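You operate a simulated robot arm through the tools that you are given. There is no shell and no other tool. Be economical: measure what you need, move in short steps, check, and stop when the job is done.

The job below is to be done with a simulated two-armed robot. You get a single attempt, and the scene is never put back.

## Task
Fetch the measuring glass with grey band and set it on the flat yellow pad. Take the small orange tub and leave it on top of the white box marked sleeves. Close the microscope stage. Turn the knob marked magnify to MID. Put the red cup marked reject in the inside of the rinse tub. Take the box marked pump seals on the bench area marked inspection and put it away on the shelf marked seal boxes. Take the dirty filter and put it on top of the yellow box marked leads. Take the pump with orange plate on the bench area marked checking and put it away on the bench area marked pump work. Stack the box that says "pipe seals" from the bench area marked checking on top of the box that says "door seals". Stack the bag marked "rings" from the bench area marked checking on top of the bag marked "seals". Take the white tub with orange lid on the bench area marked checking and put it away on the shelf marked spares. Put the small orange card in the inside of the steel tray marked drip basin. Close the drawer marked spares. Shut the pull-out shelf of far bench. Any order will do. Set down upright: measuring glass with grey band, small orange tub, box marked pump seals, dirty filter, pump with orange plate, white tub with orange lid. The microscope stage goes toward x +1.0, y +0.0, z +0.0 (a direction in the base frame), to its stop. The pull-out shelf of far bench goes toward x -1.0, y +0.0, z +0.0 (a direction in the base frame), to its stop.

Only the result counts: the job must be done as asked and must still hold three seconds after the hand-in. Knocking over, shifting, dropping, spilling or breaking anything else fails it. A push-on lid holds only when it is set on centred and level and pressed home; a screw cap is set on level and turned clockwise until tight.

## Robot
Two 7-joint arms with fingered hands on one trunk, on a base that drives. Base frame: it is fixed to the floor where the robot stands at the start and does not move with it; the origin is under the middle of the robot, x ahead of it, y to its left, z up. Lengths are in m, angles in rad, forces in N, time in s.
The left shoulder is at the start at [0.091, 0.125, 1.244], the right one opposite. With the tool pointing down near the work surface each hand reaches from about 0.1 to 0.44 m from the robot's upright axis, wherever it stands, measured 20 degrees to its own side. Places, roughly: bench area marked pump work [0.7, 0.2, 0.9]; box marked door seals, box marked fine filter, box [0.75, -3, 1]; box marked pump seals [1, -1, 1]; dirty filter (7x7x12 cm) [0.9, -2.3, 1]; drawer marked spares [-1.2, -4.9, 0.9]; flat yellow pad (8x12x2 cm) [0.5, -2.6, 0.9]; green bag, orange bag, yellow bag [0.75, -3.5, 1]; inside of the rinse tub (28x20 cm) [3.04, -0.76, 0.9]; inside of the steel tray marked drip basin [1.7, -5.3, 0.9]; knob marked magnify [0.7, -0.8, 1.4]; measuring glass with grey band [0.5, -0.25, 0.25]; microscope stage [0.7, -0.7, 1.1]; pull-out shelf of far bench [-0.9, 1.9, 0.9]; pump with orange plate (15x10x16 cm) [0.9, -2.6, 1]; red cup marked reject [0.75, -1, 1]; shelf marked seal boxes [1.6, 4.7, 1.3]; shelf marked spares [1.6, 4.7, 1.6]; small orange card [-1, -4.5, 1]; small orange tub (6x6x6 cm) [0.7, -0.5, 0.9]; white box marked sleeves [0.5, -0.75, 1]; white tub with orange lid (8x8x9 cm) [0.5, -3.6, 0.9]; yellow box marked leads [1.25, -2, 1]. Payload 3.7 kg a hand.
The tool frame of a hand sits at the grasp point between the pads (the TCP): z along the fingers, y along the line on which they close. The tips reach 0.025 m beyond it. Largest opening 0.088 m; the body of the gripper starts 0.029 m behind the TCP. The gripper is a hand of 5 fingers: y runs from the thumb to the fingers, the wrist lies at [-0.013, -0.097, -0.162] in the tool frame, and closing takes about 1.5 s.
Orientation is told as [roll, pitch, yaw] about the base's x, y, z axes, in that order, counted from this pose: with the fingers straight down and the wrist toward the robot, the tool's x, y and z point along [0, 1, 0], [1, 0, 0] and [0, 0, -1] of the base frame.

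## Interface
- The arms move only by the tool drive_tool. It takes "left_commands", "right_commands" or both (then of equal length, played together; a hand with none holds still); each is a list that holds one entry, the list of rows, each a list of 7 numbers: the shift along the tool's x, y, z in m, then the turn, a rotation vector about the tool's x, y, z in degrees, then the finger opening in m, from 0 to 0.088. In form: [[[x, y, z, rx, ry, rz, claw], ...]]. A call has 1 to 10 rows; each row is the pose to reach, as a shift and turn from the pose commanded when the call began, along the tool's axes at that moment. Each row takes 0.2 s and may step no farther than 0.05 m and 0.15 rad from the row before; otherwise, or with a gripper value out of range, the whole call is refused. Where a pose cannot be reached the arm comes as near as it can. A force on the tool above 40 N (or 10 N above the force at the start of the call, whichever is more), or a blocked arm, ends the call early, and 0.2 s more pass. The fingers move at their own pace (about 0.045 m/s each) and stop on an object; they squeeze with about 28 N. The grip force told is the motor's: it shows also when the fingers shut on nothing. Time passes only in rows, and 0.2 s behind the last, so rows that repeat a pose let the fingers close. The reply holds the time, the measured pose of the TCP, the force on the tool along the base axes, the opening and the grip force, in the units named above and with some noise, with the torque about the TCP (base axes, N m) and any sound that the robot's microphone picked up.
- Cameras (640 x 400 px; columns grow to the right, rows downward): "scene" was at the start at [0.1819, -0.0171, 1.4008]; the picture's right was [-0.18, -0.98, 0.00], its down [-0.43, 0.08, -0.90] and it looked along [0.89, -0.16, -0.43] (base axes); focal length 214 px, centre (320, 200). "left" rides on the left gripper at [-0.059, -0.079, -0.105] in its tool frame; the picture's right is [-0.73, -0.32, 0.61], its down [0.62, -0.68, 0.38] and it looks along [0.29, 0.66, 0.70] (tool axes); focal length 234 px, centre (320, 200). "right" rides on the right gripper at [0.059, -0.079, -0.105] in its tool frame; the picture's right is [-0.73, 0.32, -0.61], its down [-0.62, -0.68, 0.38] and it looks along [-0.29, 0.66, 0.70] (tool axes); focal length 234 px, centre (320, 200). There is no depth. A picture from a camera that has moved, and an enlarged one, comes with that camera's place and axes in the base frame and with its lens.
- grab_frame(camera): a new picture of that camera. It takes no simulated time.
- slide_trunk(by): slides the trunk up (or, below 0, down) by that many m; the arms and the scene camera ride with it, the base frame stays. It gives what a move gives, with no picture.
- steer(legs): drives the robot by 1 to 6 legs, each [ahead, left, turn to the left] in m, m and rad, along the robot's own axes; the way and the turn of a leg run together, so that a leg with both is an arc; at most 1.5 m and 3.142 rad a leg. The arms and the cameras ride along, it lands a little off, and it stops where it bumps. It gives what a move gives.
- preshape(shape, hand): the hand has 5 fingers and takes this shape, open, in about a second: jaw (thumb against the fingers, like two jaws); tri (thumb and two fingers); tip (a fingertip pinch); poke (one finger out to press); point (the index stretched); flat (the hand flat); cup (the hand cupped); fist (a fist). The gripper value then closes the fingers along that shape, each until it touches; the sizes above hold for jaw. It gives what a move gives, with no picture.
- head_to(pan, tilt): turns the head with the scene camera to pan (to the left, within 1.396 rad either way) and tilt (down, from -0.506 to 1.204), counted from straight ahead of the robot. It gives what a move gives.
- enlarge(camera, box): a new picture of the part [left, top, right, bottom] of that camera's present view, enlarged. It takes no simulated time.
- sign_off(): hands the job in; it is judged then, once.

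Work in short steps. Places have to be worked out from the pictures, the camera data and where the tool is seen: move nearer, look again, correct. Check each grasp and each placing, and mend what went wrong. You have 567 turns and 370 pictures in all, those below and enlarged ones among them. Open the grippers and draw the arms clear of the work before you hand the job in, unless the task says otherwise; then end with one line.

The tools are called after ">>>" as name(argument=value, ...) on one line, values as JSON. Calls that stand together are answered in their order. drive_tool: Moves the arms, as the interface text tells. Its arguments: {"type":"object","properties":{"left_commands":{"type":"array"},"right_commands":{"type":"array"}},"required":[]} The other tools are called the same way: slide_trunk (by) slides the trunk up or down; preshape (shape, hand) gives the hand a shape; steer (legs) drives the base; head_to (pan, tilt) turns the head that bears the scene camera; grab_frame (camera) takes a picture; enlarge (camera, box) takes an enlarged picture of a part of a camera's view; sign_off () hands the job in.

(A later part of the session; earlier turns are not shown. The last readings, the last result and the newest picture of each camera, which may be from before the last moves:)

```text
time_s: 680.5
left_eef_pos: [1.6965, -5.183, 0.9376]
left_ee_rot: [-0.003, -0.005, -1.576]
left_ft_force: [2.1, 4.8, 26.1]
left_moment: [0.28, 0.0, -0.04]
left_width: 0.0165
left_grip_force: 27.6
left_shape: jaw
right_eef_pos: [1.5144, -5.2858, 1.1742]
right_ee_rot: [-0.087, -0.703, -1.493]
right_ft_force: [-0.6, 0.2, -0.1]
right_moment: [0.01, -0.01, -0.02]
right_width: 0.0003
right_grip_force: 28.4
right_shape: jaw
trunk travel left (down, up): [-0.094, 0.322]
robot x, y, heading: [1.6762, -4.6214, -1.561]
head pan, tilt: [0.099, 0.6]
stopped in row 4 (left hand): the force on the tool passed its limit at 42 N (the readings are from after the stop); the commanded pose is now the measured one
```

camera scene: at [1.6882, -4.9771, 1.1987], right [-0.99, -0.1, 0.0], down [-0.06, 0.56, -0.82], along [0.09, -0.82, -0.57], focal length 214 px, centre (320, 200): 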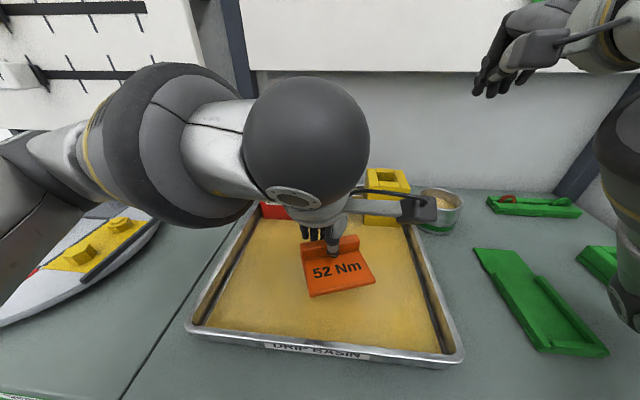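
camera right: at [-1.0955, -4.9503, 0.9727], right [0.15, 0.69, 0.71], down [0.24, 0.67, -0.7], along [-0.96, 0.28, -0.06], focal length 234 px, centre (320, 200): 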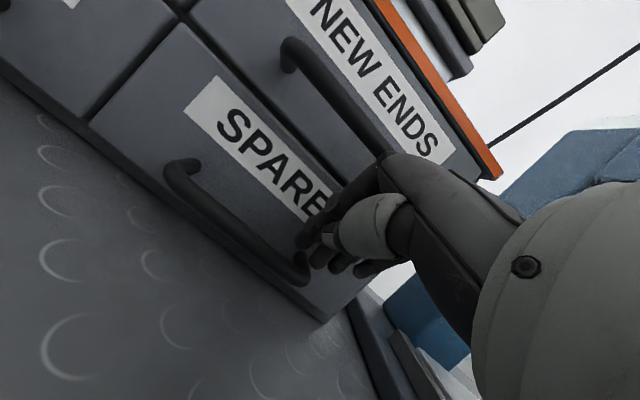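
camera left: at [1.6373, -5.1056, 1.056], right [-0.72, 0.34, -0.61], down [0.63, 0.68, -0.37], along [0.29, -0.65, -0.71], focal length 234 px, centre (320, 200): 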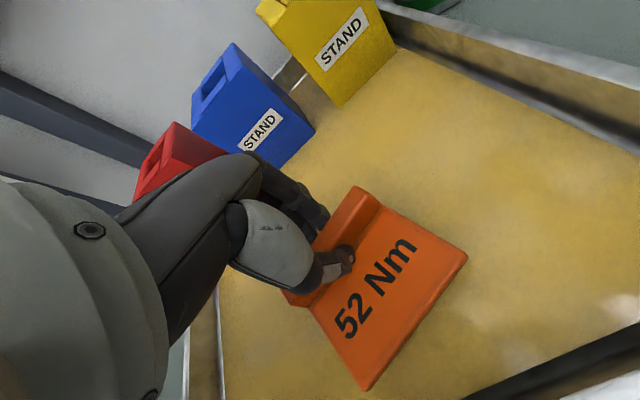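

Contact. I ease up, release and rise.

>>> drive_tool(left_commands=[[[0, 0, -0.004, 0, 0, 0, 0.0], [0, 0, -0.004, 0, 0, 0, 0.05], [0, 0, -0.004, 0, 0, 0, 0.05], [0, 0, -0.004, 0, 0, 0, 0.05], [0, 0, -0.02, 0, 0, 0, 0.05], [0, 0, -0.06, 0, 0, 0, 0.05], [0, 0, -0.1, 0, 0, 0, 0.05], [0, 0, -0.15, 0, 0, 0, 0.05], [0, 0, -0.2, 0, 0, 0, 0.05], [0, -0.03, -0.24, 0, 0, 0, 0.05]]])

>>> grab_frame(camera="scene")

```text
time_s: 682.7
left_eef_pos: [1.6961, -5.1533, 1.1734]
left_ee_rot: [0.0, 0.005, -1.578]
left_ft_force: [-0.7, -0.5, -0.2]
left_moment: [0.03, 0.0, -0.02]
left_width: 0.0498
left_grip_force: 0.0
left_shape: jaw
right_eef_pos: [1.5146, -5.2871, 1.1744]
right_ee_rot: [-0.086, -0.703, -1.495]
right_ft_force: [0.1, 0.7, 0.0]
right_moment: [-0.03, 0.01, -0.02]
right_width: 0.0001
right_grip_force: 28.1
right_shape: jaw
trunk travel left (down, up): [-0.094, 0.322]
robot x, y, heading: [1.6764, -4.6231, -1.566]
head pan, tilt: [0.099, 0.6]
```

```text
115 pictures are left
camera scene: at [1.688, -4.9747, 1.1998], right [-0.99, -0.1, 0.0], down [-0.06, 0.56, -0.83], along [0.09, -0.82, -0.56], focal length 214 px, centre (320, 200)
```

scene: 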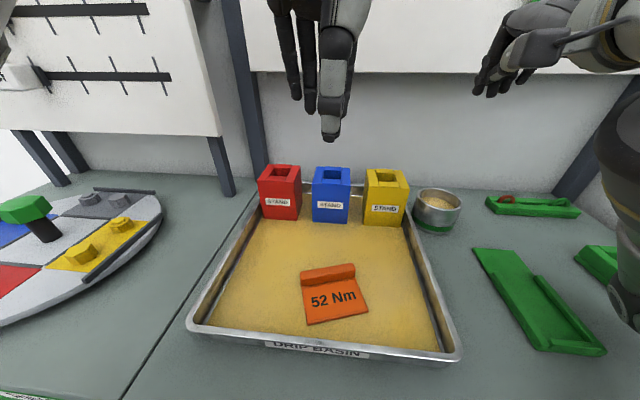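

The card lies in the basin. Last: the white tub and the pump. I drive back to the front of the bench's right end.

>>> steer(legs=[[-0.3, 0, 0], [0, 0, -1.58], [1.0, 0, 0], [0.95, 0, 0], [0, 0, -1.57], [0.8, 0, 0]])

>>> steer(legs=[[0, 0, -1.57]])

>>> head_to(pan=-0.1, tilt=0.7)

>>> grab_frame(camera="scene")

```text
time_s: 705.4
left_eef_pos: [-0.3657, -3.0904, 1.1718]
left_ee_rot: [0.0, 0.008, 1.63]
left_ft_force: [-1.2, -1.5, 1.2]
left_moment: [-0.03, 0.04, -0.01]
left_width: 0.0498
left_grip_force: 0.2
left_shape: jaw
right_eef_pos: [-0.1939, -2.9465, 1.1724]
right_ee_rot: [-0.085, -0.7, 1.713]
right_ft_force: [-0.1, 0.1, -0.2]
right_moment: [0.01, -0.02, 0.0]
right_width: 0.0
right_grip_force: 27.9
right_shape: jaw
trunk travel left (down, up): [-0.094, 0.322]
robot x, y, heading: [-0.3124, -3.622, 1.643]
head pan, tilt: [0.099, 0.6]
```

```text
time_s: 709.6
left_eef_pos: [0.2184, -3.5726, 1.1727]
left_ee_rot: [0.003, 0.007, 0.05]
left_ft_force: [-0.4, 0.3, 0.4]
left_moment: [0.02, -0.01, -0.01]
left_width: 0.0498
left_grip_force: 0.1
left_shape: jaw
right_eef_pos: [0.3618, -3.7475, 1.172]
right_ee_rot: [-0.086, -0.7, 0.132]
right_ft_force: [-0.7, 0.5, 0.0]
right_moment: [0.02, 0.01, -0.02]
right_width: 0.0
right_grip_force: 27.8
right_shape: jaw
trunk travel left (down, up): [-0.094, 0.322]
robot x, y, heading: [-0.3111, -3.6197, 0.061]
head pan, tilt: [0.099, 0.6]
```

```text
time_s: 710.3
left_eef_pos: [0.2189, -3.5732, 1.1714]
left_ee_rot: [0.002, 0.008, 0.05]
left_ft_force: [0.4, -0.1, -0.5]
left_moment: [-0.03, 0.02, 0.04]
left_width: 0.0497
left_grip_force: 0.0
left_shape: jaw
right_eef_pos: [0.3621, -3.7471, 1.1718]
right_ee_rot: [-0.085, -0.7, 0.132]
right_ft_force: [0.1, 0.4, -0.4]
right_moment: [0.02, -0.01, -0.01]
right_width: 0.0
right_grip_force: 28.2
right_shape: jaw
trunk travel left (down, up): [-0.094, 0.322]
robot x, y, heading: [-0.3094, -3.6229, 0.06]
head pan, tilt: [-0.099, 0.7]
```

```text
114 pictures are left
camera scene: at [0.0373, -3.6087, 1.1903], right [-0.04, -1.0, 0.0], down [-0.64, 0.02, -0.77], along [0.76, -0.03, -0.64], focal length 214 px, centre (320, 200)
```

scene: 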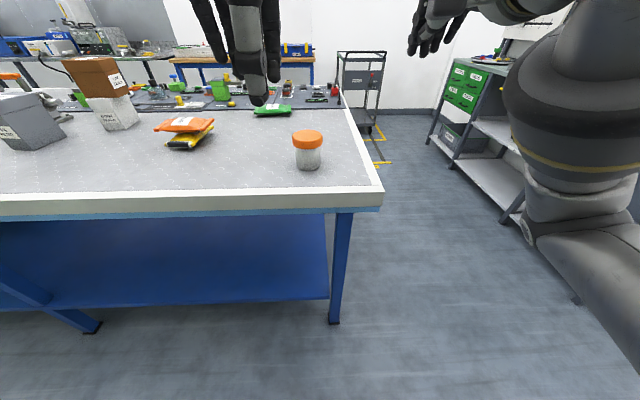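

The white tub stands at (0.509,-3.596), lid top ≈0.99. I drive so the left hand comes above it, and straighten the right hand meanwhile.

>>> steer(legs=[[0.285, 0, -0.06]])

>>> drive_tool(left_commands=[[[0, 0, 0, 0, 0, 0, 0.088], [0, 0, 0, 0, 0, 0, 0.088], [0, 0, 0, 0, 0, 0, 0.088], [0, 0, 0, 0, 0, 0, 0.088], [0, 0, 0, 0, 0, 0, 0.088], [0, 0, 0, 0, 0, 0, 0.088]]], right_commands=[[[0, 0, 0, 7, 1, 0, 0.088], [0, 0, 0, 14, 2, 0, 0.088], [0, 0, 0, 21, 3, 0, 0.088], [0, 0, 0, 28, 4, 0, 0.088], [0, 0, 0, 35, 5, 0, 0.088], [0, 0, 0, 40, 5, 0, 0.088]]])

>>> grab_frame(camera="left")

>>> grab_frame(camera="scene")

```text
time_s: 712.3
left_eef_pos: [0.5087, -3.5899, 1.1712]
left_ee_rot: [0.002, 0.007, 0.001]
left_ft_force: [0.8, -0.2, -0.3]
left_moment: [-0.02, 0.03, -0.02]
left_width: 0.0498
left_grip_force: 0.1
left_shape: jaw
right_eef_pos: [0.6415, -3.7703, 1.1721]
right_ee_rot: [-0.085, -0.699, 0.081]
right_ft_force: [0.0, -0.8, -0.2]
right_moment: [0.03, -0.04, 0.01]
right_width: 0.0
right_grip_force: 28.0
right_shape: jaw
trunk travel left (down, up): [-0.094, 0.322]
robot x, y, heading: [-0.0285, -3.6143, 0.006]
head pan, tilt: [-0.099, 0.7]
```

```text
time_s: 713.7
left_eef_pos: [0.5073, -3.5902, 1.1721]
left_ee_rot: [0.003, 0.008, 0.001]
left_ft_force: [-0.3, -0.8, 0.4]
left_moment: [0.02, 0.02, 0.01]
left_width: 0.0876
left_grip_force: 0.1
left_shape: jaw
right_eef_pos: [0.6424, -3.7713, 1.1735]
right_ee_rot: [0.017, -0.001, 0.056]
right_ft_force: [0.1, -0.5, 0.0]
right_moment: [0.01, 0.0, 0.02]
right_width: 0.0877
right_grip_force: 0.0
right_shape: jaw
trunk travel left (down, up): [-0.094, 0.322]
robot x, y, heading: [-0.0256, -3.6121, 0.012]
head pan, tilt: [-0.099, 0.7]
```

```text
113 pictures are left
camera left: at [0.4288, -3.6487, 1.2793], right [-0.33, -0.72, -0.61], down [-0.68, 0.62, -0.38], along [0.65, 0.29, -0.7], focal length 234 px, centre (320, 200)
```

left: 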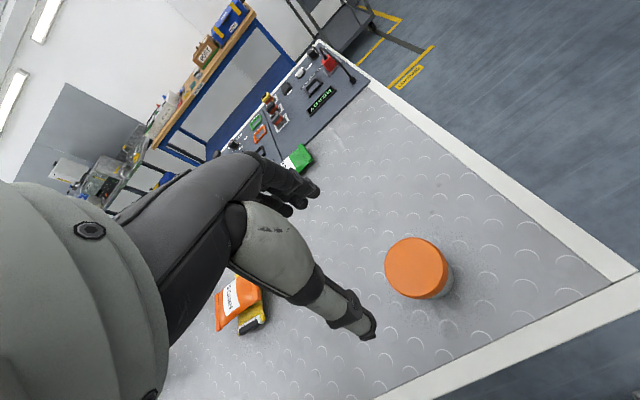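

```text
112 pictures are left
camera scene: at [0.3249, -3.6162, 1.1904], right [-0.09, -1.0, 0.0], down [-0.64, 0.06, -0.77], along [0.76, -0.07, -0.64], focal length 214 px, centre (320, 200)
```

scene: 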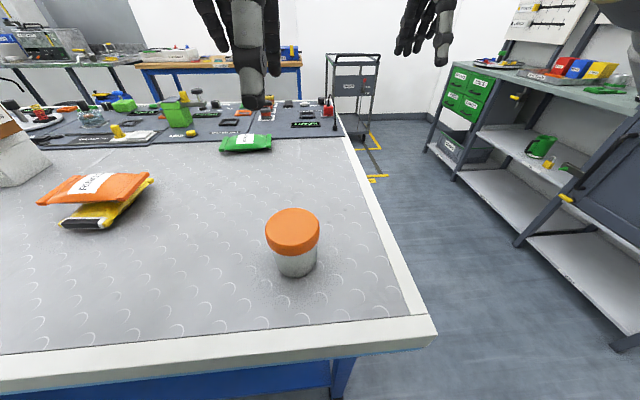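

Lid centre ≈(0.512,-3.600), about 7 cm wide. I descend around it to z≈0.967 and close.

>>> drive_tool(left_commands=[[[-0.01, 0.005, 0.04, 0, 0, 0, 0.088], [-0.01, 0.005, 0.08, 0, 0, 0, 0.088], [-0.01, 0.005, 0.12, 0, 0, 0, 0.088], [-0.01, 0.005, 0.15, 0, 0, 0, 0.088]]])

>>> grab_frame(camera="left")

>>> enlarge(camera="scene", box=[220, 160, 370, 300])

```text
time_s: 714.7
left_eef_pos: [0.5125, -3.598, 1.0225]
left_ee_rot: [0.002, 0.007, -0.002]
left_ft_force: [0.0, 0.9, 0.0]
left_moment: [0.02, -0.02, -0.04]
left_width: 0.0876
left_grip_force: 0.1
left_shape: jaw
right_eef_pos: [0.6416, -3.7712, 1.1729]
right_ee_rot: [0.014, -0.003, 0.056]
right_ft_force: [-0.4, -0.5, 0.4]
right_moment: [0.02, 0.02, -0.01]
right_width: 0.0877
right_grip_force: 0.0
right_shape: jaw
trunk travel left (down, up): [-0.094, 0.322]
robot x, y, heading: [-0.024, -3.613, 0.008]
head pan, tilt: [-0.099, 0.7]
```

```text
111 pictures are left
camera left: at [0.4339, -3.6569, 1.129], right [-0.33, -0.73, -0.61], down [-0.68, 0.62, -0.38], along [0.65, 0.29, -0.7], focal length 234 px, centre (320, 200)
```

left: 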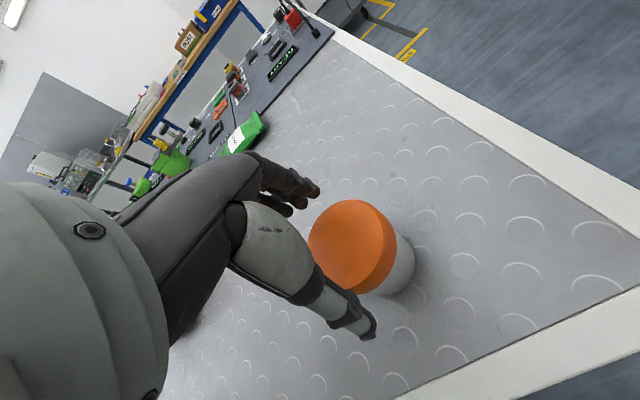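

```text
2.86 times, centred on (295, 230) of scene
camera zoom: at [0.3253, -3.6161, 1.1902], right [-0.09, -1.0, 0.0], down [-0.64, 0.06, -0.76], along [0.76, -0.07, -0.64], focal length 613 px, centre (391, 114)
```

zoom: 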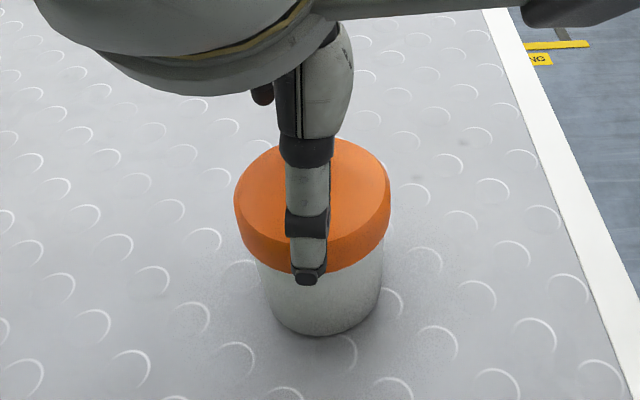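

Aligned. I descend 5.5 cm and close.

>>> drive_tool(left_commands=[[[-0.005, 0.0, 0.02, 0, 0, 0, 0.088], [-0.005, 0.0, 0.04, 0, 0, 0, 0.088], [-0.005, 0.0, 0.055, 0, 0, 0, 0.088], [-0.005, 0.0, 0.055, 0, 0, 0, 0.04], [-0.005, 0.0, 0.055, 0, 0, 0, 0.04], [-0.005, 0.0, 0.055, 0, 0, 0, 0.04], [-0.005, 0.0, 0.055, 0, 0, 0, 0.04], [-0.005, 0.0, 0.055, 0, 0, 0, 0.04]]])

>>> drive_tool(left_commands=[[[0, 0, -0.02, 0, 0, 0, 0.04], [0, 0, -0.05, 0, 0, 0, 0.04], [0, 0, -0.09, 0, 0, 0, 0.04], [0, 0, -0.13, 0, 0, 0, 0.04], [0, 0, -0.17, 0, 0, 0, 0.04], [0, 0, -0.2, 0, 0, 0, 0.04], [0, 0, -0.24, 0, 0, 0, 0.04]]])

>>> grab_frame(camera="left")

```text
time_s: 716.5
left_eef_pos: [0.5122, -3.6033, 0.9679]
left_ee_rot: [0.002, 0.006, -0.003]
left_ft_force: [-0.4, 0.6, 0.4]
left_moment: [0.03, 0.01, 0.0]
left_width: 0.0561
left_grip_force: 27.9
left_shape: jaw
right_eef_pos: [0.6423, -3.7709, 1.1724]
right_ee_rot: [0.013, -0.004, 0.057]
right_ft_force: [-0.3, -0.2, -0.7]
right_moment: [-0.01, 0.03, 0.02]
right_width: 0.0876
right_grip_force: 0.0
right_shape: jaw
trunk travel left (down, up): [-0.094, 0.322]
robot x, y, heading: [-0.0243, -3.6112, 0.013]
head pan, tilt: [-0.099, 0.7]
```

```text
time_s: 718.1
left_eef_pos: [0.5138, -3.6045, 1.2081]
left_ee_rot: [0.003, 0.004, -0.002]
left_ft_force: [0.3, -0.5, -1.1]
left_moment: [-0.02, -0.04, -0.03]
left_width: 0.0558
left_grip_force: 28.2
left_shape: jaw
right_eef_pos: [0.6419, -3.7719, 1.1734]
right_ee_rot: [0.015, -0.004, 0.056]
right_ft_force: [-0.3, 0.6, -0.7]
right_moment: [0.0, -0.01, 0.01]
right_width: 0.0878
right_grip_force: 0.0
right_shape: jaw
trunk travel left (down, up): [-0.094, 0.322]
robot x, y, heading: [-0.0258, -3.6109, 0.01]
head pan, tilt: [-0.099, 0.7]
```

```text
109 pictures are left
camera left: at [0.434, -3.6633, 1.3155], right [-0.33, -0.72, -0.61], down [-0.68, 0.63, -0.38], along [0.65, 0.29, -0.7], focal length 234 px, centre (320, 200)
```

left: 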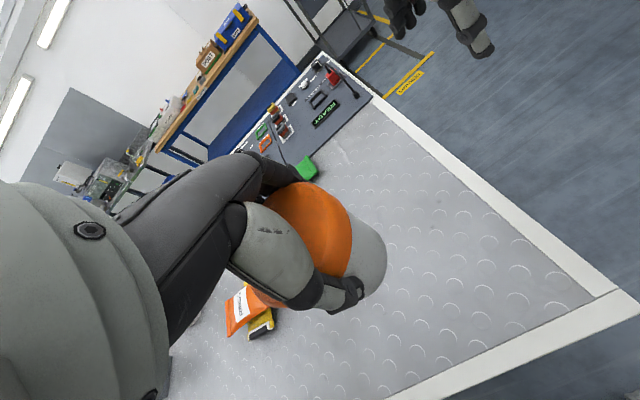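

The tub is held. I strafe left to y≈-2.42 so the right hand comes near the pump (handle judged at (0.774,-2.577,1.09)).

>>> steer(legs=[[0, 1.19, -0.01]])

>>> head_to(pan=-0.15, tilt=0.6)

>>> grab_frame(camera="right")

>>> grab_frame(camera="scene")

```text
time_s: 729.1
left_eef_pos: [0.5154, -2.3952, 1.2081]
left_ee_rot: [0.003, 0.008, -0.02]
left_ft_force: [0.3, 0.5, -2.0]
left_moment: [0.0, -0.01, -0.05]
left_width: 0.0559
left_grip_force: 28.2
left_shape: jaw
right_eef_pos: [0.639, -2.5638, 1.173]
right_ee_rot: [0.014, -0.005, 0.034]
right_ft_force: [-0.3, 0.7, 0.9]
right_moment: [0.01, 0.0, -0.02]
right_width: 0.0878
right_grip_force: 0.1
right_shape: jaw
trunk travel left (down, up): [-0.094, 0.322]
robot x, y, heading: [-0.0264, -2.3908, -0.011]
head pan, tilt: [-0.099, 0.7]
```

```text
time_s: 729.7
left_eef_pos: [0.5154, -2.3956, 1.2071]
left_ee_rot: [0.001, 0.007, -0.021]
left_ft_force: [0.3, -0.2, -1.4]
left_moment: [0.0, 0.01, 0.01]
left_width: 0.0559
left_grip_force: 27.7
left_shape: jaw
right_eef_pos: [0.6376, -2.5648, 1.1724]
right_ee_rot: [0.013, -0.004, 0.035]
right_ft_force: [0.2, -0.2, -0.5]
right_moment: [0.0, -0.01, -0.03]
right_width: 0.0876
right_grip_force: 0.1
right_shape: jaw
trunk travel left (down, up): [-0.094, 0.322]
robot x, y, heading: [-0.0255, -2.3927, -0.013]
head pan, tilt: [-0.15, 0.6]
```

```text
108 pictures are left
camera right: at [0.5579, -2.5096, 1.2777], right [0.35, -0.72, 0.6], down [-0.66, -0.64, -0.39], along [0.67, -0.26, -0.7], focal length 234 px, centre (320, 200)
```

right: 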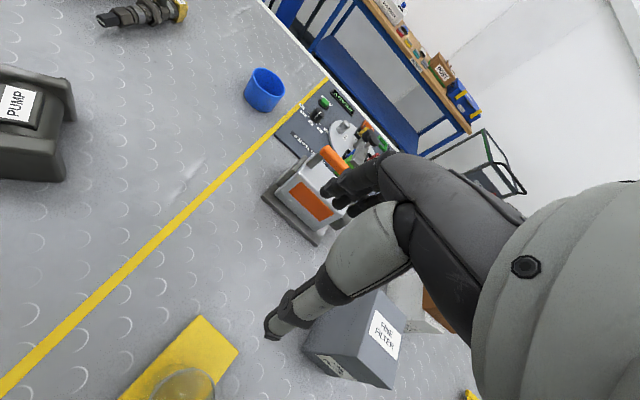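

```text
107 pictures are left
camera scene: at [0.3281, -2.4082, 1.1989], right [-0.16, -0.99, 0.0], down [-0.56, 0.09, -0.82], along [0.81, -0.13, -0.57], focal length 214 px, centre (320, 200)
```

scene: 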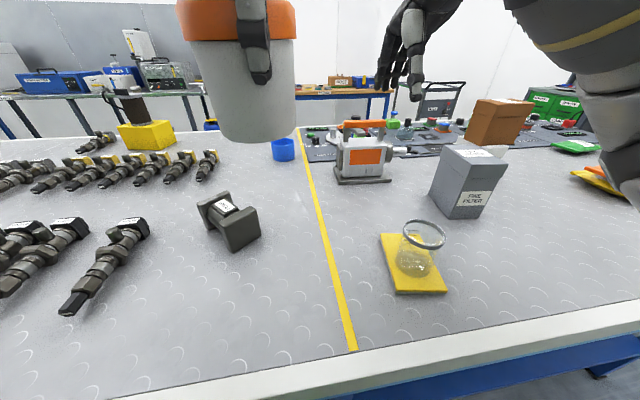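

Two views put the handle at about (0.87,-2.60,1.045). I drive ahead 0.2 m and look again with the right camera.

>>> steer(legs=[[0.205, -0.02, 0.012]])

>>> grab_frame(camera="right")

>>> grab_frame(camera="scene")

```text
time_s: 731.4
left_eef_pos: [0.7158, -2.411, 1.2071]
left_ee_rot: [0.003, 0.007, -0.01]
left_ft_force: [0.5, -0.2, -1.7]
left_moment: [-0.02, 0.02, 0.02]
left_width: 0.0561
left_grip_force: 28.1
left_shape: jaw
right_eef_pos: [0.8418, -2.5781, 1.1725]
right_ee_rot: [0.013, -0.004, 0.049]
right_ft_force: [0.4, 0.1, -0.2]
right_moment: [0.02, 0.01, 0.03]
right_width: 0.0876
right_grip_force: 0.1
right_shape: jaw
trunk travel left (down, up): [-0.094, 0.322]
robot x, y, heading: [0.1736, -2.4134, 0.0]
head pan, tilt: [-0.15, 0.6]
```

```text
106 pictures are left
camera right: at [0.7603, -2.5238, 1.2778], right [0.35, -0.72, 0.6], down [-0.65, -0.65, -0.39], along [0.67, -0.25, -0.7], focal length 234 px, centre (320, 200)
```

right: 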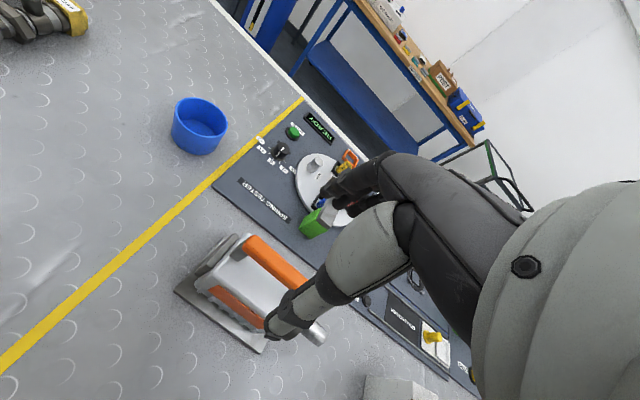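

```text
105 pictures are left
camera scene: at [0.5294, -2.4251, 1.1989], right [-0.15, -0.99, 0.0], down [-0.56, 0.08, -0.82], along [0.82, -0.12, -0.57], focal length 214 px, centre (320, 200)
```

scene: 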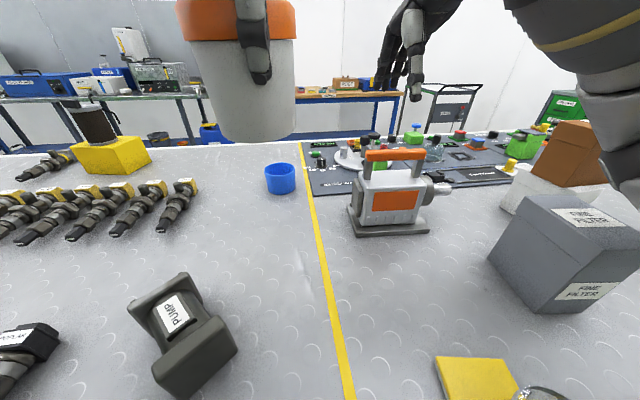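

The handle bar runs along y (−2.556…−2.639) at x≈0.871, z≈1.046. I move the right hand over it and descend to z≈1.06.

>>> drive_tool(right_commands=[[[-0.021, 0.028, 0.02, 0, 0, 0, 0.07], [-0.021, 0.028, 0.05, 0, 0, 0, 0.07], [-0.021, 0.028, 0.08, 0, 0, 0, 0.07], [-0.021, 0.028, 0.105, 0, 0, 0, 0.07]]])

>>> grab_frame(camera="right")

>>> enlarge(camera="scene", box=[320, 100, 480, 240])

```text
time_s: 732.4
left_eef_pos: [0.7024, -2.4001, 1.2181]
left_ee_rot: [-0.006, -0.012, -0.01]
left_ft_force: [0.3, 0.3, -1.2]
left_moment: [0.0, 0.0, -0.02]
left_width: 0.0558
left_grip_force: 27.7
left_shape: jaw
right_eef_pos: [0.8446, -2.5864, 1.1906]
right_ee_rot: [-0.003, -0.253, 0.054]
right_ft_force: [-0.3, 0.6, 0.0]
right_moment: [0.0, 0.01, 0.0]
right_width: 0.0705
right_grip_force: 0.1
right_shape: jaw
trunk travel left (down, up): [-0.094, 0.322]
robot x, y, heading: [0.1753, -2.4148, -0.0]
head pan, tilt: [-0.15, 0.6]
stopped in row 4 (right hand): the arm was blocked; the commanded pose is now the measured one
```

```text
104 pictures are left
camera right: at [0.7404, -2.5318, 1.2724], right [0.2, -0.71, 0.67], down [-0.53, -0.65, -0.54], along [0.82, -0.25, -0.51], focal length 234 px, centre (320, 200)
```

right: 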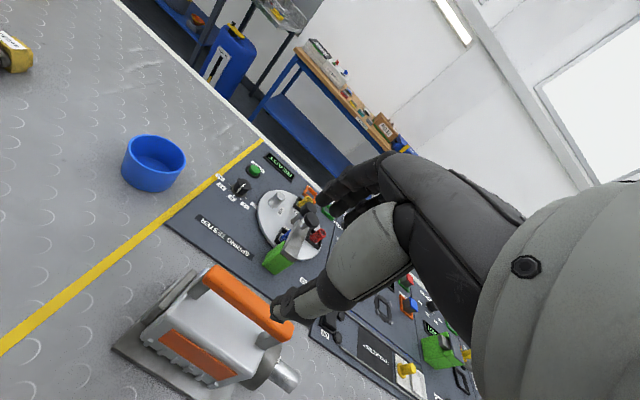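

```text
2.86 times, centred on (400, 170) of scene
camera zoom: at [0.5171, -2.4151, 1.2058], right [-0.15, -0.99, 0.01], down [-0.55, 0.08, -0.83], along [0.82, -0.13, -0.56], focal length 613 px, centre (91, 286)
```

zoom: 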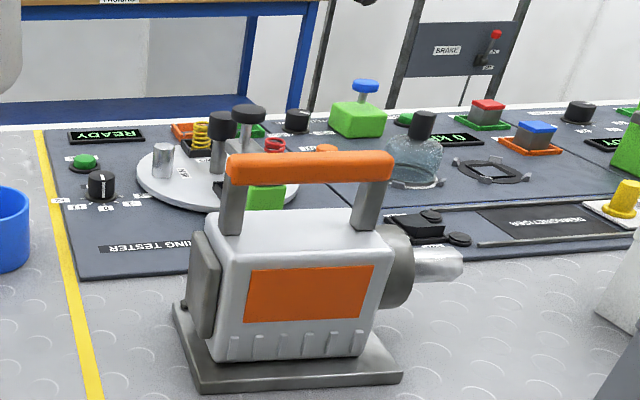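

The right arm is blocked by something. I look to the right to see what its elbow touches.

>>> head_to(pan=-0.8, tilt=0.7)

>>> grab_frame(camera="scene")

```text
time_s: 733.4
left_eef_pos: [0.7011, -2.4002, 1.2179]
left_ee_rot: [-0.008, -0.012, -0.008]
left_ft_force: [0.6, -0.8, -1.1]
left_moment: [-0.01, 0.0, 0.0]
left_width: 0.0557
left_grip_force: 28.1
left_shape: jaw
right_eef_pos: [0.8425, -2.5855, 1.1906]
right_ee_rot: [-0.004, -0.251, 0.052]
right_ft_force: [1.0, -0.2, 0.5]
right_moment: [0.02, -0.01, 0.01]
right_width: 0.0702
right_grip_force: 0.2
right_shape: jaw
trunk travel left (down, up): [-0.094, 0.322]
robot x, y, heading: [0.174, -2.4116, 0.004]
head pan, tilt: [-0.799, 0.7]
```

```text
102 pictures are left
camera scene: at [0.4868, -2.462, 1.1977], right [-0.72, -0.7, 0.0], down [-0.44, 0.45, -0.77], along [0.54, -0.55, -0.63], focal length 214 px, centre (320, 200)
```

scene: 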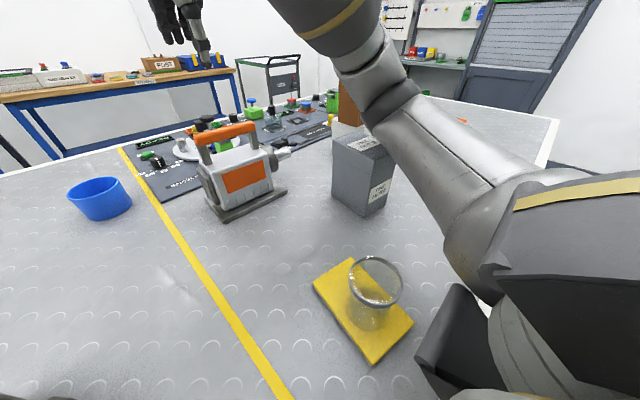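

The lean brings the torso and shoulder low, close to the glass and the grey box. I raise the trunk 0.15 m instead; the pump is reachable without leaning.

>>> slide_trunk(by=0.15)

>>> grab_frame(camera="scene")

```text
time_s: 735.1
left_eef_pos: [0.7186, -2.4105, 1.3557]
left_ee_rot: [0.002, 0.011, -0.011]
left_ft_force: [-1.0, -0.6, -2.5]
left_moment: [0.02, 0.0, 0.02]
left_width: 0.0559
left_grip_force: 28.4
left_shape: jaw
right_eef_pos: [0.8643, -2.5955, 1.3096]
right_ee_rot: [0.007, -0.198, 0.048]
right_ft_force: [0.5, 0.4, -0.3]
right_moment: [-0.01, 0.02, 0.0]
right_width: 0.0705
right_grip_force: 0.2
right_shape: jaw
trunk travel left (down, up): [-0.244, 0.172]
robot x, y, heading: [0.1748, -2.4129, 0.003]
head pan, tilt: [-0.799, 0.7]
```

```text
101 pictures are left
camera scene: at [0.3455, -2.4732, 1.3588], right [-0.72, -0.7, 0.0], down [-0.45, 0.46, -0.76], along [0.53, -0.55, -0.64], focal length 214 px, centre (320, 200)
```

scene: 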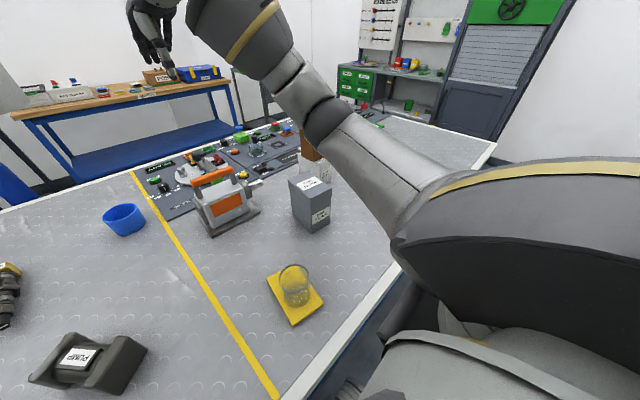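

All is in place and the arm is now high. I level the right hand and descend over the handle to z≈1.10.

>>> drive_tool(right_commands=[[[0, 0, 0.02, 5, 0, 0, 0.07], [0, 0.003, 0.05, 11, 0, 0, 0.07], [-0.002, 0.006, 0.09, 11.3, 0, 0, 0.07], [-0.002, 0.006, 0.13, 11.3, 0, 0, 0.07], [-0.002, 0.006, 0.17, 11.3, 0, 0, 0.07], [-0.002, 0.006, 0.2, 11.3, 0, 0, 0.07]]])

>>> head_to(pan=-0.3, tilt=0.6)

>>> grab_frame(camera="scene")

>>> grab_frame(camera="right")

```text
time_s: 736.5
left_eef_pos: [0.7161, -2.4096, 1.3566]
left_ee_rot: [0.002, 0.01, -0.011]
left_ft_force: [0.1, -0.6, -1.6]
left_moment: [-0.05, 0.0, -0.02]
left_width: 0.0557
left_grip_force: 27.7
left_shape: jaw
right_eef_pos: [0.9074, -2.5937, 1.1155]
right_ee_rot: [0.007, -0.005, 0.05]
right_ft_force: [-0.6, 0.3, 0.5]
right_moment: [-0.01, -0.01, 0.02]
right_width: 0.0701
right_grip_force: 0.0
right_shape: jaw
trunk travel left (down, up): [-0.244, 0.172]
robot x, y, heading: [0.1778, -2.412, 0.001]
head pan, tilt: [-0.799, 0.7]
```

```text
time_s: 737.5
left_eef_pos: [0.7168, -2.4104, 1.356]
left_ee_rot: [0.002, 0.008, -0.012]
left_ft_force: [-1.0, -1.3, -1.3]
left_moment: [-0.01, 0.03, 0.04]
left_width: 0.0557
left_grip_force: 28.2
left_shape: jaw
right_eef_pos: [0.9066, -2.5941, 1.1166]
right_ee_rot: [0.007, -0.004, 0.049]
right_ft_force: [0.7, -0.4, -0.2]
right_moment: [-0.01, 0.02, -0.01]
right_width: 0.0703
right_grip_force: 0.0
right_shape: jaw
trunk travel left (down, up): [-0.244, 0.172]
robot x, y, heading: [0.1753, -2.4172, 0.002]
head pan, tilt: [-0.3, 0.6]
```

```text
100 pictures are left
camera scene: at [0.369, -2.4385, 1.3679], right [-0.3, -0.96, 0.0], down [-0.54, 0.17, -0.82], along [0.79, -0.24, -0.57], focal length 214 px, centre (320, 200)
```

scene: 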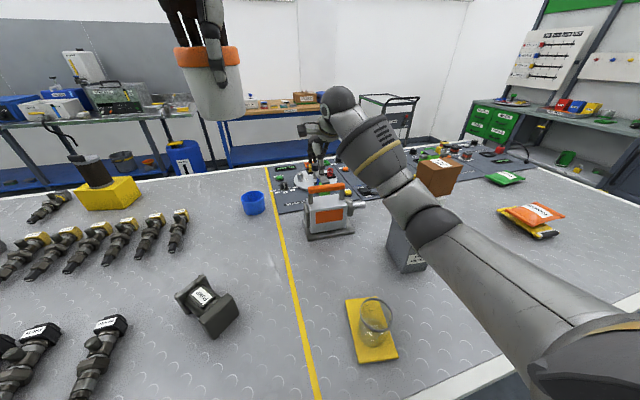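

```text
99 pictures are left
camera right: at [0.8257, -2.5398, 1.2209], right [0.36, -0.71, 0.6], down [-0.65, -0.65, -0.39], along [0.67, -0.25, -0.69], focal length 234 px, centre (320, 200)
```

right: 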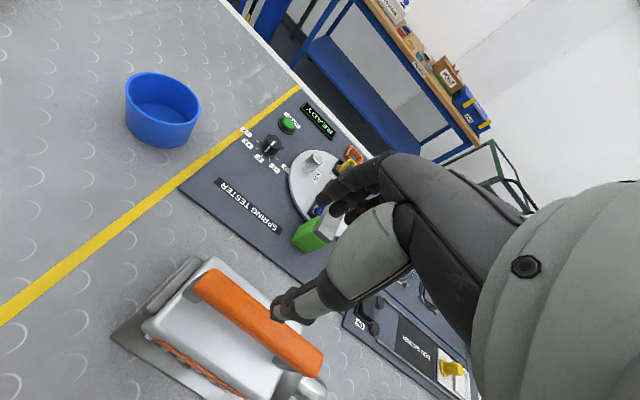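

Handle centre ≈(0.866,-2.605,1.05). I shift back 4 cm at this height, then descend to z≈1.05.

>>> drive_tool(right_commands=[[[-0.004, -0.02, 0.0, 0, 0, 0, 0.07], [-0.008, -0.041, 0.0, 0, 0, 0, 0.07], [-0.008, -0.041, 0.025, 0, 0, 0, 0.07], [-0.008, -0.041, 0.045, 0, 0, 0, 0.07], [-0.008, -0.041, 0.065, 0, 0, 0, 0.07]]])

>>> grab_frame(camera="right")

>>> enlarge(camera="scene", box=[240, 100, 440, 260])

```text
time_s: 738.7
left_eef_pos: [0.7174, -2.4101, 1.3569]
left_ee_rot: [0.003, 0.008, -0.011]
left_ft_force: [-0.5, 0.4, -0.9]
left_moment: [0.0, -0.04, 0.02]
left_width: 0.0558
left_grip_force: 27.1
left_shape: jaw
right_eef_pos: [0.8674, -2.6044, 1.0522]
right_ee_rot: [0.007, -0.005, 0.048]
right_ft_force: [0.4, 0.4, 0.4]
right_moment: [0.0, 0.01, 0.01]
right_width: 0.07
right_grip_force: 0.1
right_shape: jaw
trunk travel left (down, up): [-0.244, 0.172]
robot x, y, heading: [0.1778, -2.4132, 0.006]
head pan, tilt: [-0.3, 0.6]
```

```text
98 pictures are left
camera right: at [0.7863, -2.5503, 1.1565], right [0.36, -0.71, 0.6], down [-0.65, -0.65, -0.39], along [0.67, -0.25, -0.69], focal length 234 px, centre (320, 200)
```

right: 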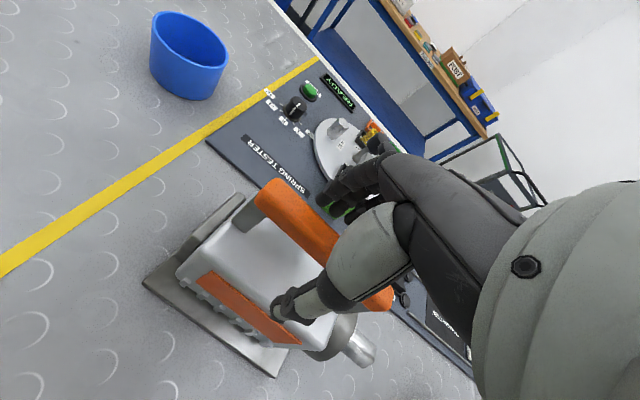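

```text
2.50 times, centred on (340, 180) of scene
camera zoom: at [0.3694, -2.4385, 1.3679], right [-0.29, -0.96, 0.0], down [-0.54, 0.17, -0.82], along [0.79, -0.24, -0.57], focal length 536 px, centre (270, 250)
```

zoom: 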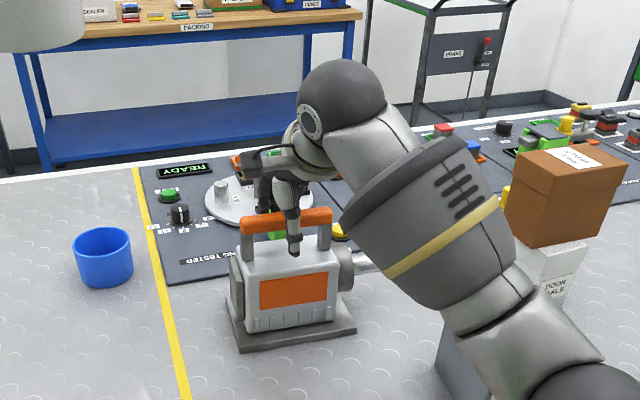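

The bar lies between thumb and fingers. I close.

>>> drive_tool(right_commands=[[[0, 0, 0.004, 0, 0, 0, 0.07], [0, 0, 0.004, 0, 0, 0, 0.0], [0, 0, 0.004, 0, 0, 0, 0.0], [0, 0, 0.004, 0, 0, 0, 0.0], [0, 0, 0.004, 0, 0, 0, 0.0], [0, 0, 0.004, 0, 0, 0, 0.0]]])

>>> drive_tool(right_commands=[[[0, 0, -0.01, 0, 0, 0, 0.0], [0, 0, -0.03, 0, 0, 0, 0.0], [0, 0, -0.05, 0, 0, 0, 0.0]]])

>>> enlarge(camera="scene", box=[240, 100, 440, 260])

```text
time_s: 740.1
left_eef_pos: [0.7174, -2.4105, 1.3568]
left_ee_rot: [0.003, 0.007, -0.011]
left_ft_force: [0.0, -0.3, -1.6]
left_moment: [-0.01, -0.04, 0.03]
left_width: 0.0556
left_grip_force: 28.0
left_shape: jaw
right_eef_pos: [0.868, -2.6042, 1.0474]
right_ee_rot: [0.005, -0.001, 0.049]
right_ft_force: [-1.9, -0.7, 0.2]
right_moment: [-0.06, -0.08, 0.1]
right_width: 0.0075
right_grip_force: 22.4
right_shape: jaw
trunk travel left (down, up): [-0.244, 0.172]
robot x, y, heading: [0.1724, -2.409, 0.003]
head pan, tilt: [-0.3, 0.6]
```

```text
time_s: 740.9
left_eef_pos: [0.7187, -2.4106, 1.3566]
left_ee_rot: [0.001, 0.008, -0.009]
left_ft_force: [0.0, -0.5, -1.0]
left_moment: [-0.04, 0.01, 0.05]
left_width: 0.0559
left_grip_force: 27.9
left_shape: jaw
right_eef_pos: [0.8683, -2.6035, 1.0969]
right_ee_rot: [0.007, -0.002, 0.051]
right_ft_force: [-0.3, 0.7, -14.3]
right_moment: [0.09, -0.1, -0.03]
right_width: 0.0095
right_grip_force: 28.0
right_shape: jaw
trunk travel left (down, up): [-0.244, 0.172]
robot x, y, heading: [0.1775, -2.4119, 0.004]
head pan, tilt: [-0.3, 0.6]
```

```text
2.50 times, centred on (340, 180) of scene
camera zoom: at [0.3704, -2.4386, 1.3677], right [-0.29, -0.96, 0.0], down [-0.54, 0.17, -0.82], along [0.79, -0.24, -0.57], focal length 536 px, centre (270, 250)
```

zoom: 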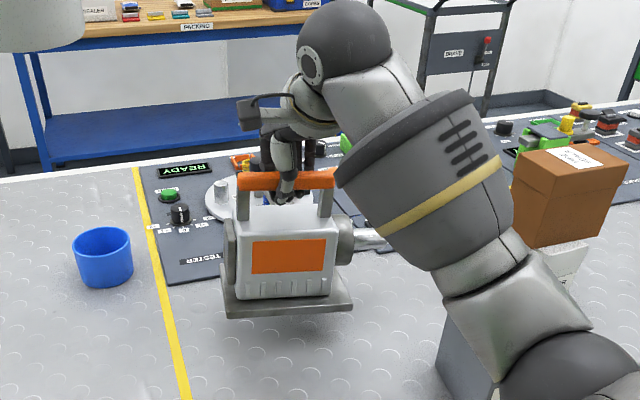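

The pump is lifted (14 N). I raise it further and draw it back toward the robot.

>>> drive_tool(right_commands=[[[0, 0, -0.04, 0, 0, 0, 0.0], [0, 0, -0.08, 0, 0, 0, 0.0], [0, 0, -0.12, 0, 0, 0, 0.0], [0, 0, -0.16, 0, 0, 0, 0.0], [0, 0, -0.18, 0, 0, 0, 0.0], [0, -0.04, -0.18, 0, 0, 0, 0.0], [0, -0.08, -0.18, 0, 0, 0, 0.0], [0, -0.12, -0.18, 0, 0, 0, 0.0], [0, -0.16, -0.18, 0, 0, 0, 0.0], [0, -0.2, -0.18, 0, 0, 0, 0.0]]])

>>> grab_frame(camera="scene")

```text
time_s: 743.1
left_eef_pos: [0.7154, -2.4103, 1.3567]
left_ee_rot: [0.003, 0.005, -0.01]
left_ft_force: [0.1, -0.3, -1.3]
left_moment: [-0.02, 0.01, 0.01]
left_width: 0.0555
left_grip_force: 27.6
left_shape: jaw
right_eef_pos: [0.6638, -2.6138, 1.2778]
right_ee_rot: [0.006, -0.004, 0.049]
right_ft_force: [-1.5, -0.3, -12.8]
right_moment: [-0.02, 0.0, 0.01]
right_width: 0.0097
right_grip_force: 27.7
right_shape: jaw
trunk travel left (down, up): [-0.244, 0.172]
robot x, y, heading: [0.1749, -2.4118, -0.001]
head pan, tilt: [-0.3, 0.6]
```

```text
95 pictures are left
camera scene: at [0.3684, -2.4391, 1.3682], right [-0.29, -0.96, 0.0], down [-0.54, 0.17, -0.83], along [0.79, -0.24, -0.56], focal length 214 px, centre (320, 200)
```

scene: 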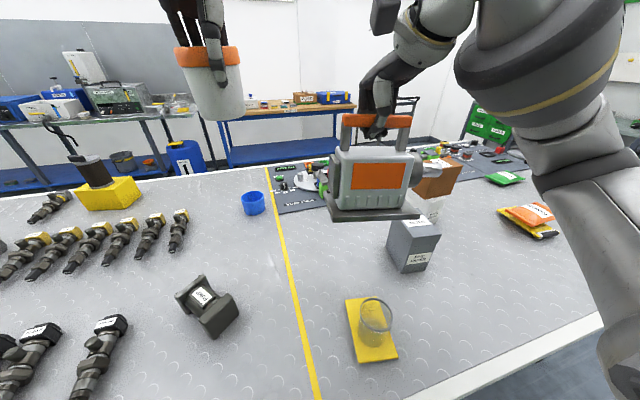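

Both objects are held. I back off from the bench and strafe left along the aisle to the PUMP WORK area.

>>> steer(legs=[[-0.47, 0, 0], [0, 1.3, 0], [0, 1.24, 0]])

>>> head_to(pan=-0.1, tilt=0.65)

>>> grab_frame(camera="scene")

```text
time_s: 768.2
left_eef_pos: [0.2062, 0.1715, 1.3569]
left_ee_rot: [0.003, 0.01, -0.005]
left_ft_force: [-0.5, 0.1, -1.1]
left_moment: [0.0, 0.0, -0.01]
left_width: 0.0558
left_grip_force: 27.4
left_shape: jaw
right_eef_pos: [0.1544, -0.032, 1.2791]
right_ee_rot: [0.007, -0.004, 0.056]
right_ft_force: [0.3, 0.3, -14.1]
right_moment: [0.05, -0.03, -0.05]
right_width: 0.009
right_grip_force: 28.2
right_shape: jaw
trunk travel left (down, up): [-0.244, 0.172]
robot x, y, heading: [-0.3329, 0.1671, 0.005]
head pan, tilt: [-0.3, 0.6]
```

```text
time_s: 768.9
left_eef_pos: [0.2051, 0.1722, 1.3563]
left_ee_rot: [0.004, 0.01, -0.006]
left_ft_force: [0.9, 0.0, -0.6]
left_moment: [-0.01, -0.01, 0.02]
left_width: 0.0555
left_grip_force: 27.0
left_shape: jaw
right_eef_pos: [0.1561, -0.0334, 1.2779]
right_ee_rot: [0.008, -0.001, 0.053]
right_ft_force: [-1.0, 0.9, -13.9]
right_moment: [0.04, -0.02, 0.0]
right_width: 0.0092
right_grip_force: 27.8
right_shape: jaw
trunk travel left (down, up): [-0.244, 0.172]
robot x, y, heading: [-0.3351, 0.1719, 0.002]
head pan, tilt: [-0.099, 0.649]
```

```text
94 pictures are left
camera scene: at [-0.1403, 0.1592, 1.3635], right [-0.09, -1.0, 0.0], down [-0.6, 0.06, -0.8], along [0.79, -0.08, -0.61], focal length 214 px, centre (320, 200)
```

scene: 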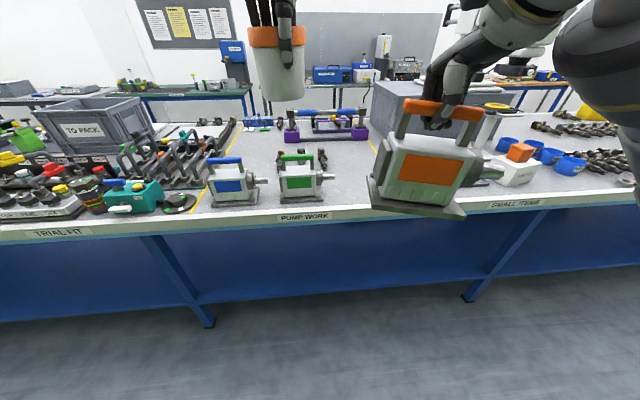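

I see the free spot right of the green pump. I drive ahead 0.46 m and 0.04 right so the pump comes above (0.62,-0.07).

>>> steer(legs=[[0.46, -0.04, 0]])

>>> head_to(pan=-0.2, tilt=0.8)

>>> grab_frame(camera="scene")

>>> grab_frame(camera="right")

```text
time_s: 771.7
left_eef_pos: [0.6569, 0.1308, 1.3572]
left_ee_rot: [0.001, 0.011, -0.01]
left_ft_force: [0.7, -0.3, -0.9]
left_moment: [-0.01, 0.01, 0.01]
left_width: 0.0558
left_grip_force: 28.1
left_shape: jaw
right_eef_pos: [0.6057, -0.0725, 1.2772]
right_ee_rot: [0.007, -0.003, 0.049]
right_ft_force: [-0.6, -0.1, -13.4]
right_moment: [0.02, -0.06, -0.04]
right_width: 0.0091
right_grip_force: 28.0
right_shape: jaw
trunk travel left (down, up): [-0.244, 0.172]
robot x, y, heading: [0.116, 0.1294, 0.001]
head pan, tilt: [-0.099, 0.649]
```

```text
time_s: 772.4
left_eef_pos: [0.6578, 0.1306, 1.3563]
left_ee_rot: [0.001, 0.008, -0.009]
left_ft_force: [0.4, 0.3, -0.8]
left_moment: [-0.02, 0.05, 0.01]
left_width: 0.0558
left_grip_force: 28.0
left_shape: jaw
right_eef_pos: [0.6067, -0.0712, 1.2775]
right_ee_rot: [0.005, -0.001, 0.049]
right_ft_force: [0.2, 0.8, -13.6]
right_moment: [0.01, -0.05, -0.01]
right_width: 0.0089
right_grip_force: 27.8
right_shape: jaw
trunk travel left (down, up): [-0.244, 0.172]
robot x, y, heading: [0.1205, 0.1306, 0.004]
head pan, tilt: [-0.201, 0.799]
```

```text
93 pictures are left
camera scene: at [0.3048, 0.1127, 1.3508], right [-0.2, -0.98, 0.0], down [-0.7, 0.14, -0.7], along [0.68, -0.14, -0.72], focal length 214 px, centre (320, 200)
```

scene: 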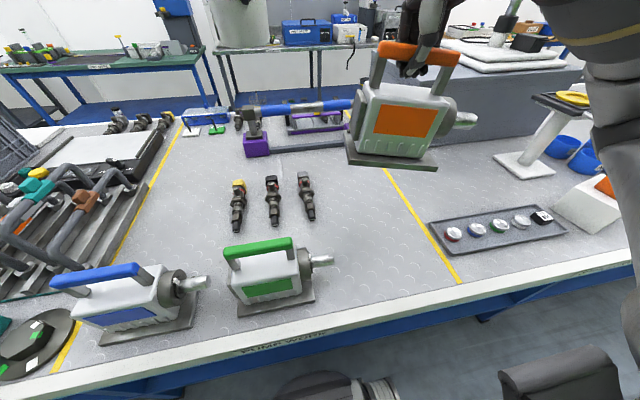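

```text
92 pictures are left
camera right: at [0.5256, -0.0177, 1.3819], right [0.36, -0.71, 0.6], down [-0.65, -0.65, -0.39], along [0.67, -0.25, -0.7], focal length 234 px, centre (320, 200)
```

right: 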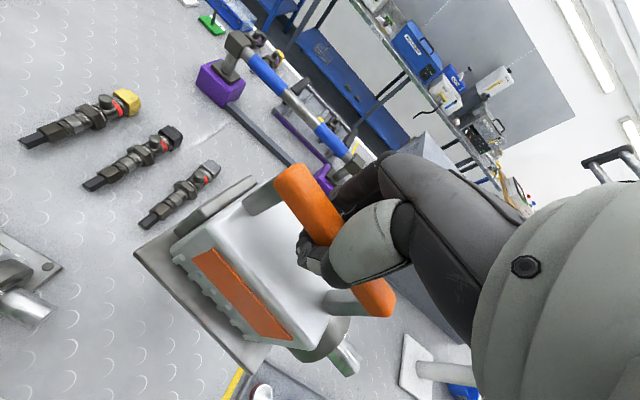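

The spot between the green pump's shaft (y≈0.044) and the yellow line (y≈-0.21) is free. I lower the pump.

>>> drive_tool(right_commands=[[[0, 0, 0.04, 0, 0, 0, 0.0], [0, 0, 0.08, 0, 0, 0, 0.0], [0, 0, 0.12, 0, 0, 0, 0.0], [0, 0, 0.16, 0, 0, 0, 0.0], [0, 0, 0.2, 0, 0, 0, 0.0], [0, 0, 0.218, 0, 0, 0, 0.0], [0, 0, 0.226, 0, 0, 0, 0.0]]])

>>> grab_frame(camera="scene")

```text
time_s: 774.0
left_eef_pos: [0.6569, 0.1332, 1.3561]
left_ee_rot: [0.001, 0.007, -0.012]
left_ft_force: [-0.2, -0.5, -1.5]
left_moment: [-0.05, 0.01, -0.01]
left_width: 0.0557
left_grip_force: 28.3
left_shape: jaw
right_eef_pos: [0.6069, -0.0696, 1.0523]
right_ee_rot: [0.008, -0.005, 0.051]
right_ft_force: [-1.7, 3.4, -7.5]
right_moment: [0.0, -0.06, 0.05]
right_width: 0.0092
right_grip_force: 27.7
right_shape: jaw
trunk travel left (down, up): [-0.244, 0.172]
robot x, y, heading: [0.119, 0.1281, -0.001]
head pan, tilt: [-0.201, 0.799]
```

```text
91 pictures are left
camera scene: at [0.3031, 0.1138, 1.3513], right [-0.2, -0.98, 0.0], down [-0.7, 0.14, -0.7], along [0.68, -0.14, -0.72], focal length 214 px, centre (320, 200)
```

scene: 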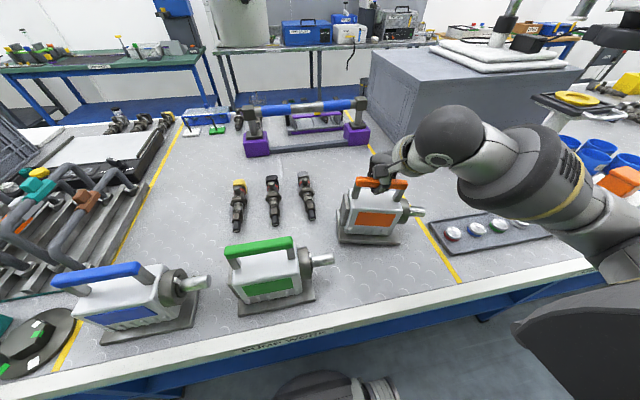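

It is just touching. I lift a hair, shift 1.5 cm left away from the line, and set it down.

>>> drive_tool(right_commands=[[[0, 0, -0.008, 0, 0, 0, 0.0], [0.015, 0, -0.008, 0, 0, 0, 0.0], [0.015, 0, 0.0, 0, 0, 0, 0.0], [0.015, 0, 0.006, 0, 0, 0, 0.0]]])

```text
time_s: 775.0
left_eef_pos: [0.6563, 0.1327, 1.3569]
left_ee_rot: [0.0, 0.007, -0.011]
left_ft_force: [0.5, 0.5, -1.9]
left_moment: [0.01, 0.02, 0.0]
left_width: 0.0556
left_grip_force: 27.8
left_shape: jaw
right_eef_pos: [0.6052, -0.0548, 1.0467]
right_ee_rot: [0.008, -0.008, 0.05]
right_ft_force: [-2.3, 6.6, -1.2]
right_moment: [-0.02, 0.01, -0.03]
right_width: 0.0072
right_grip_force: 27.6
right_shape: jaw
trunk travel left (down, up): [-0.244, 0.172]
robot x, y, heading: [0.1132, 0.1293, -0.002]
head pan, tilt: [-0.201, 0.799]
```

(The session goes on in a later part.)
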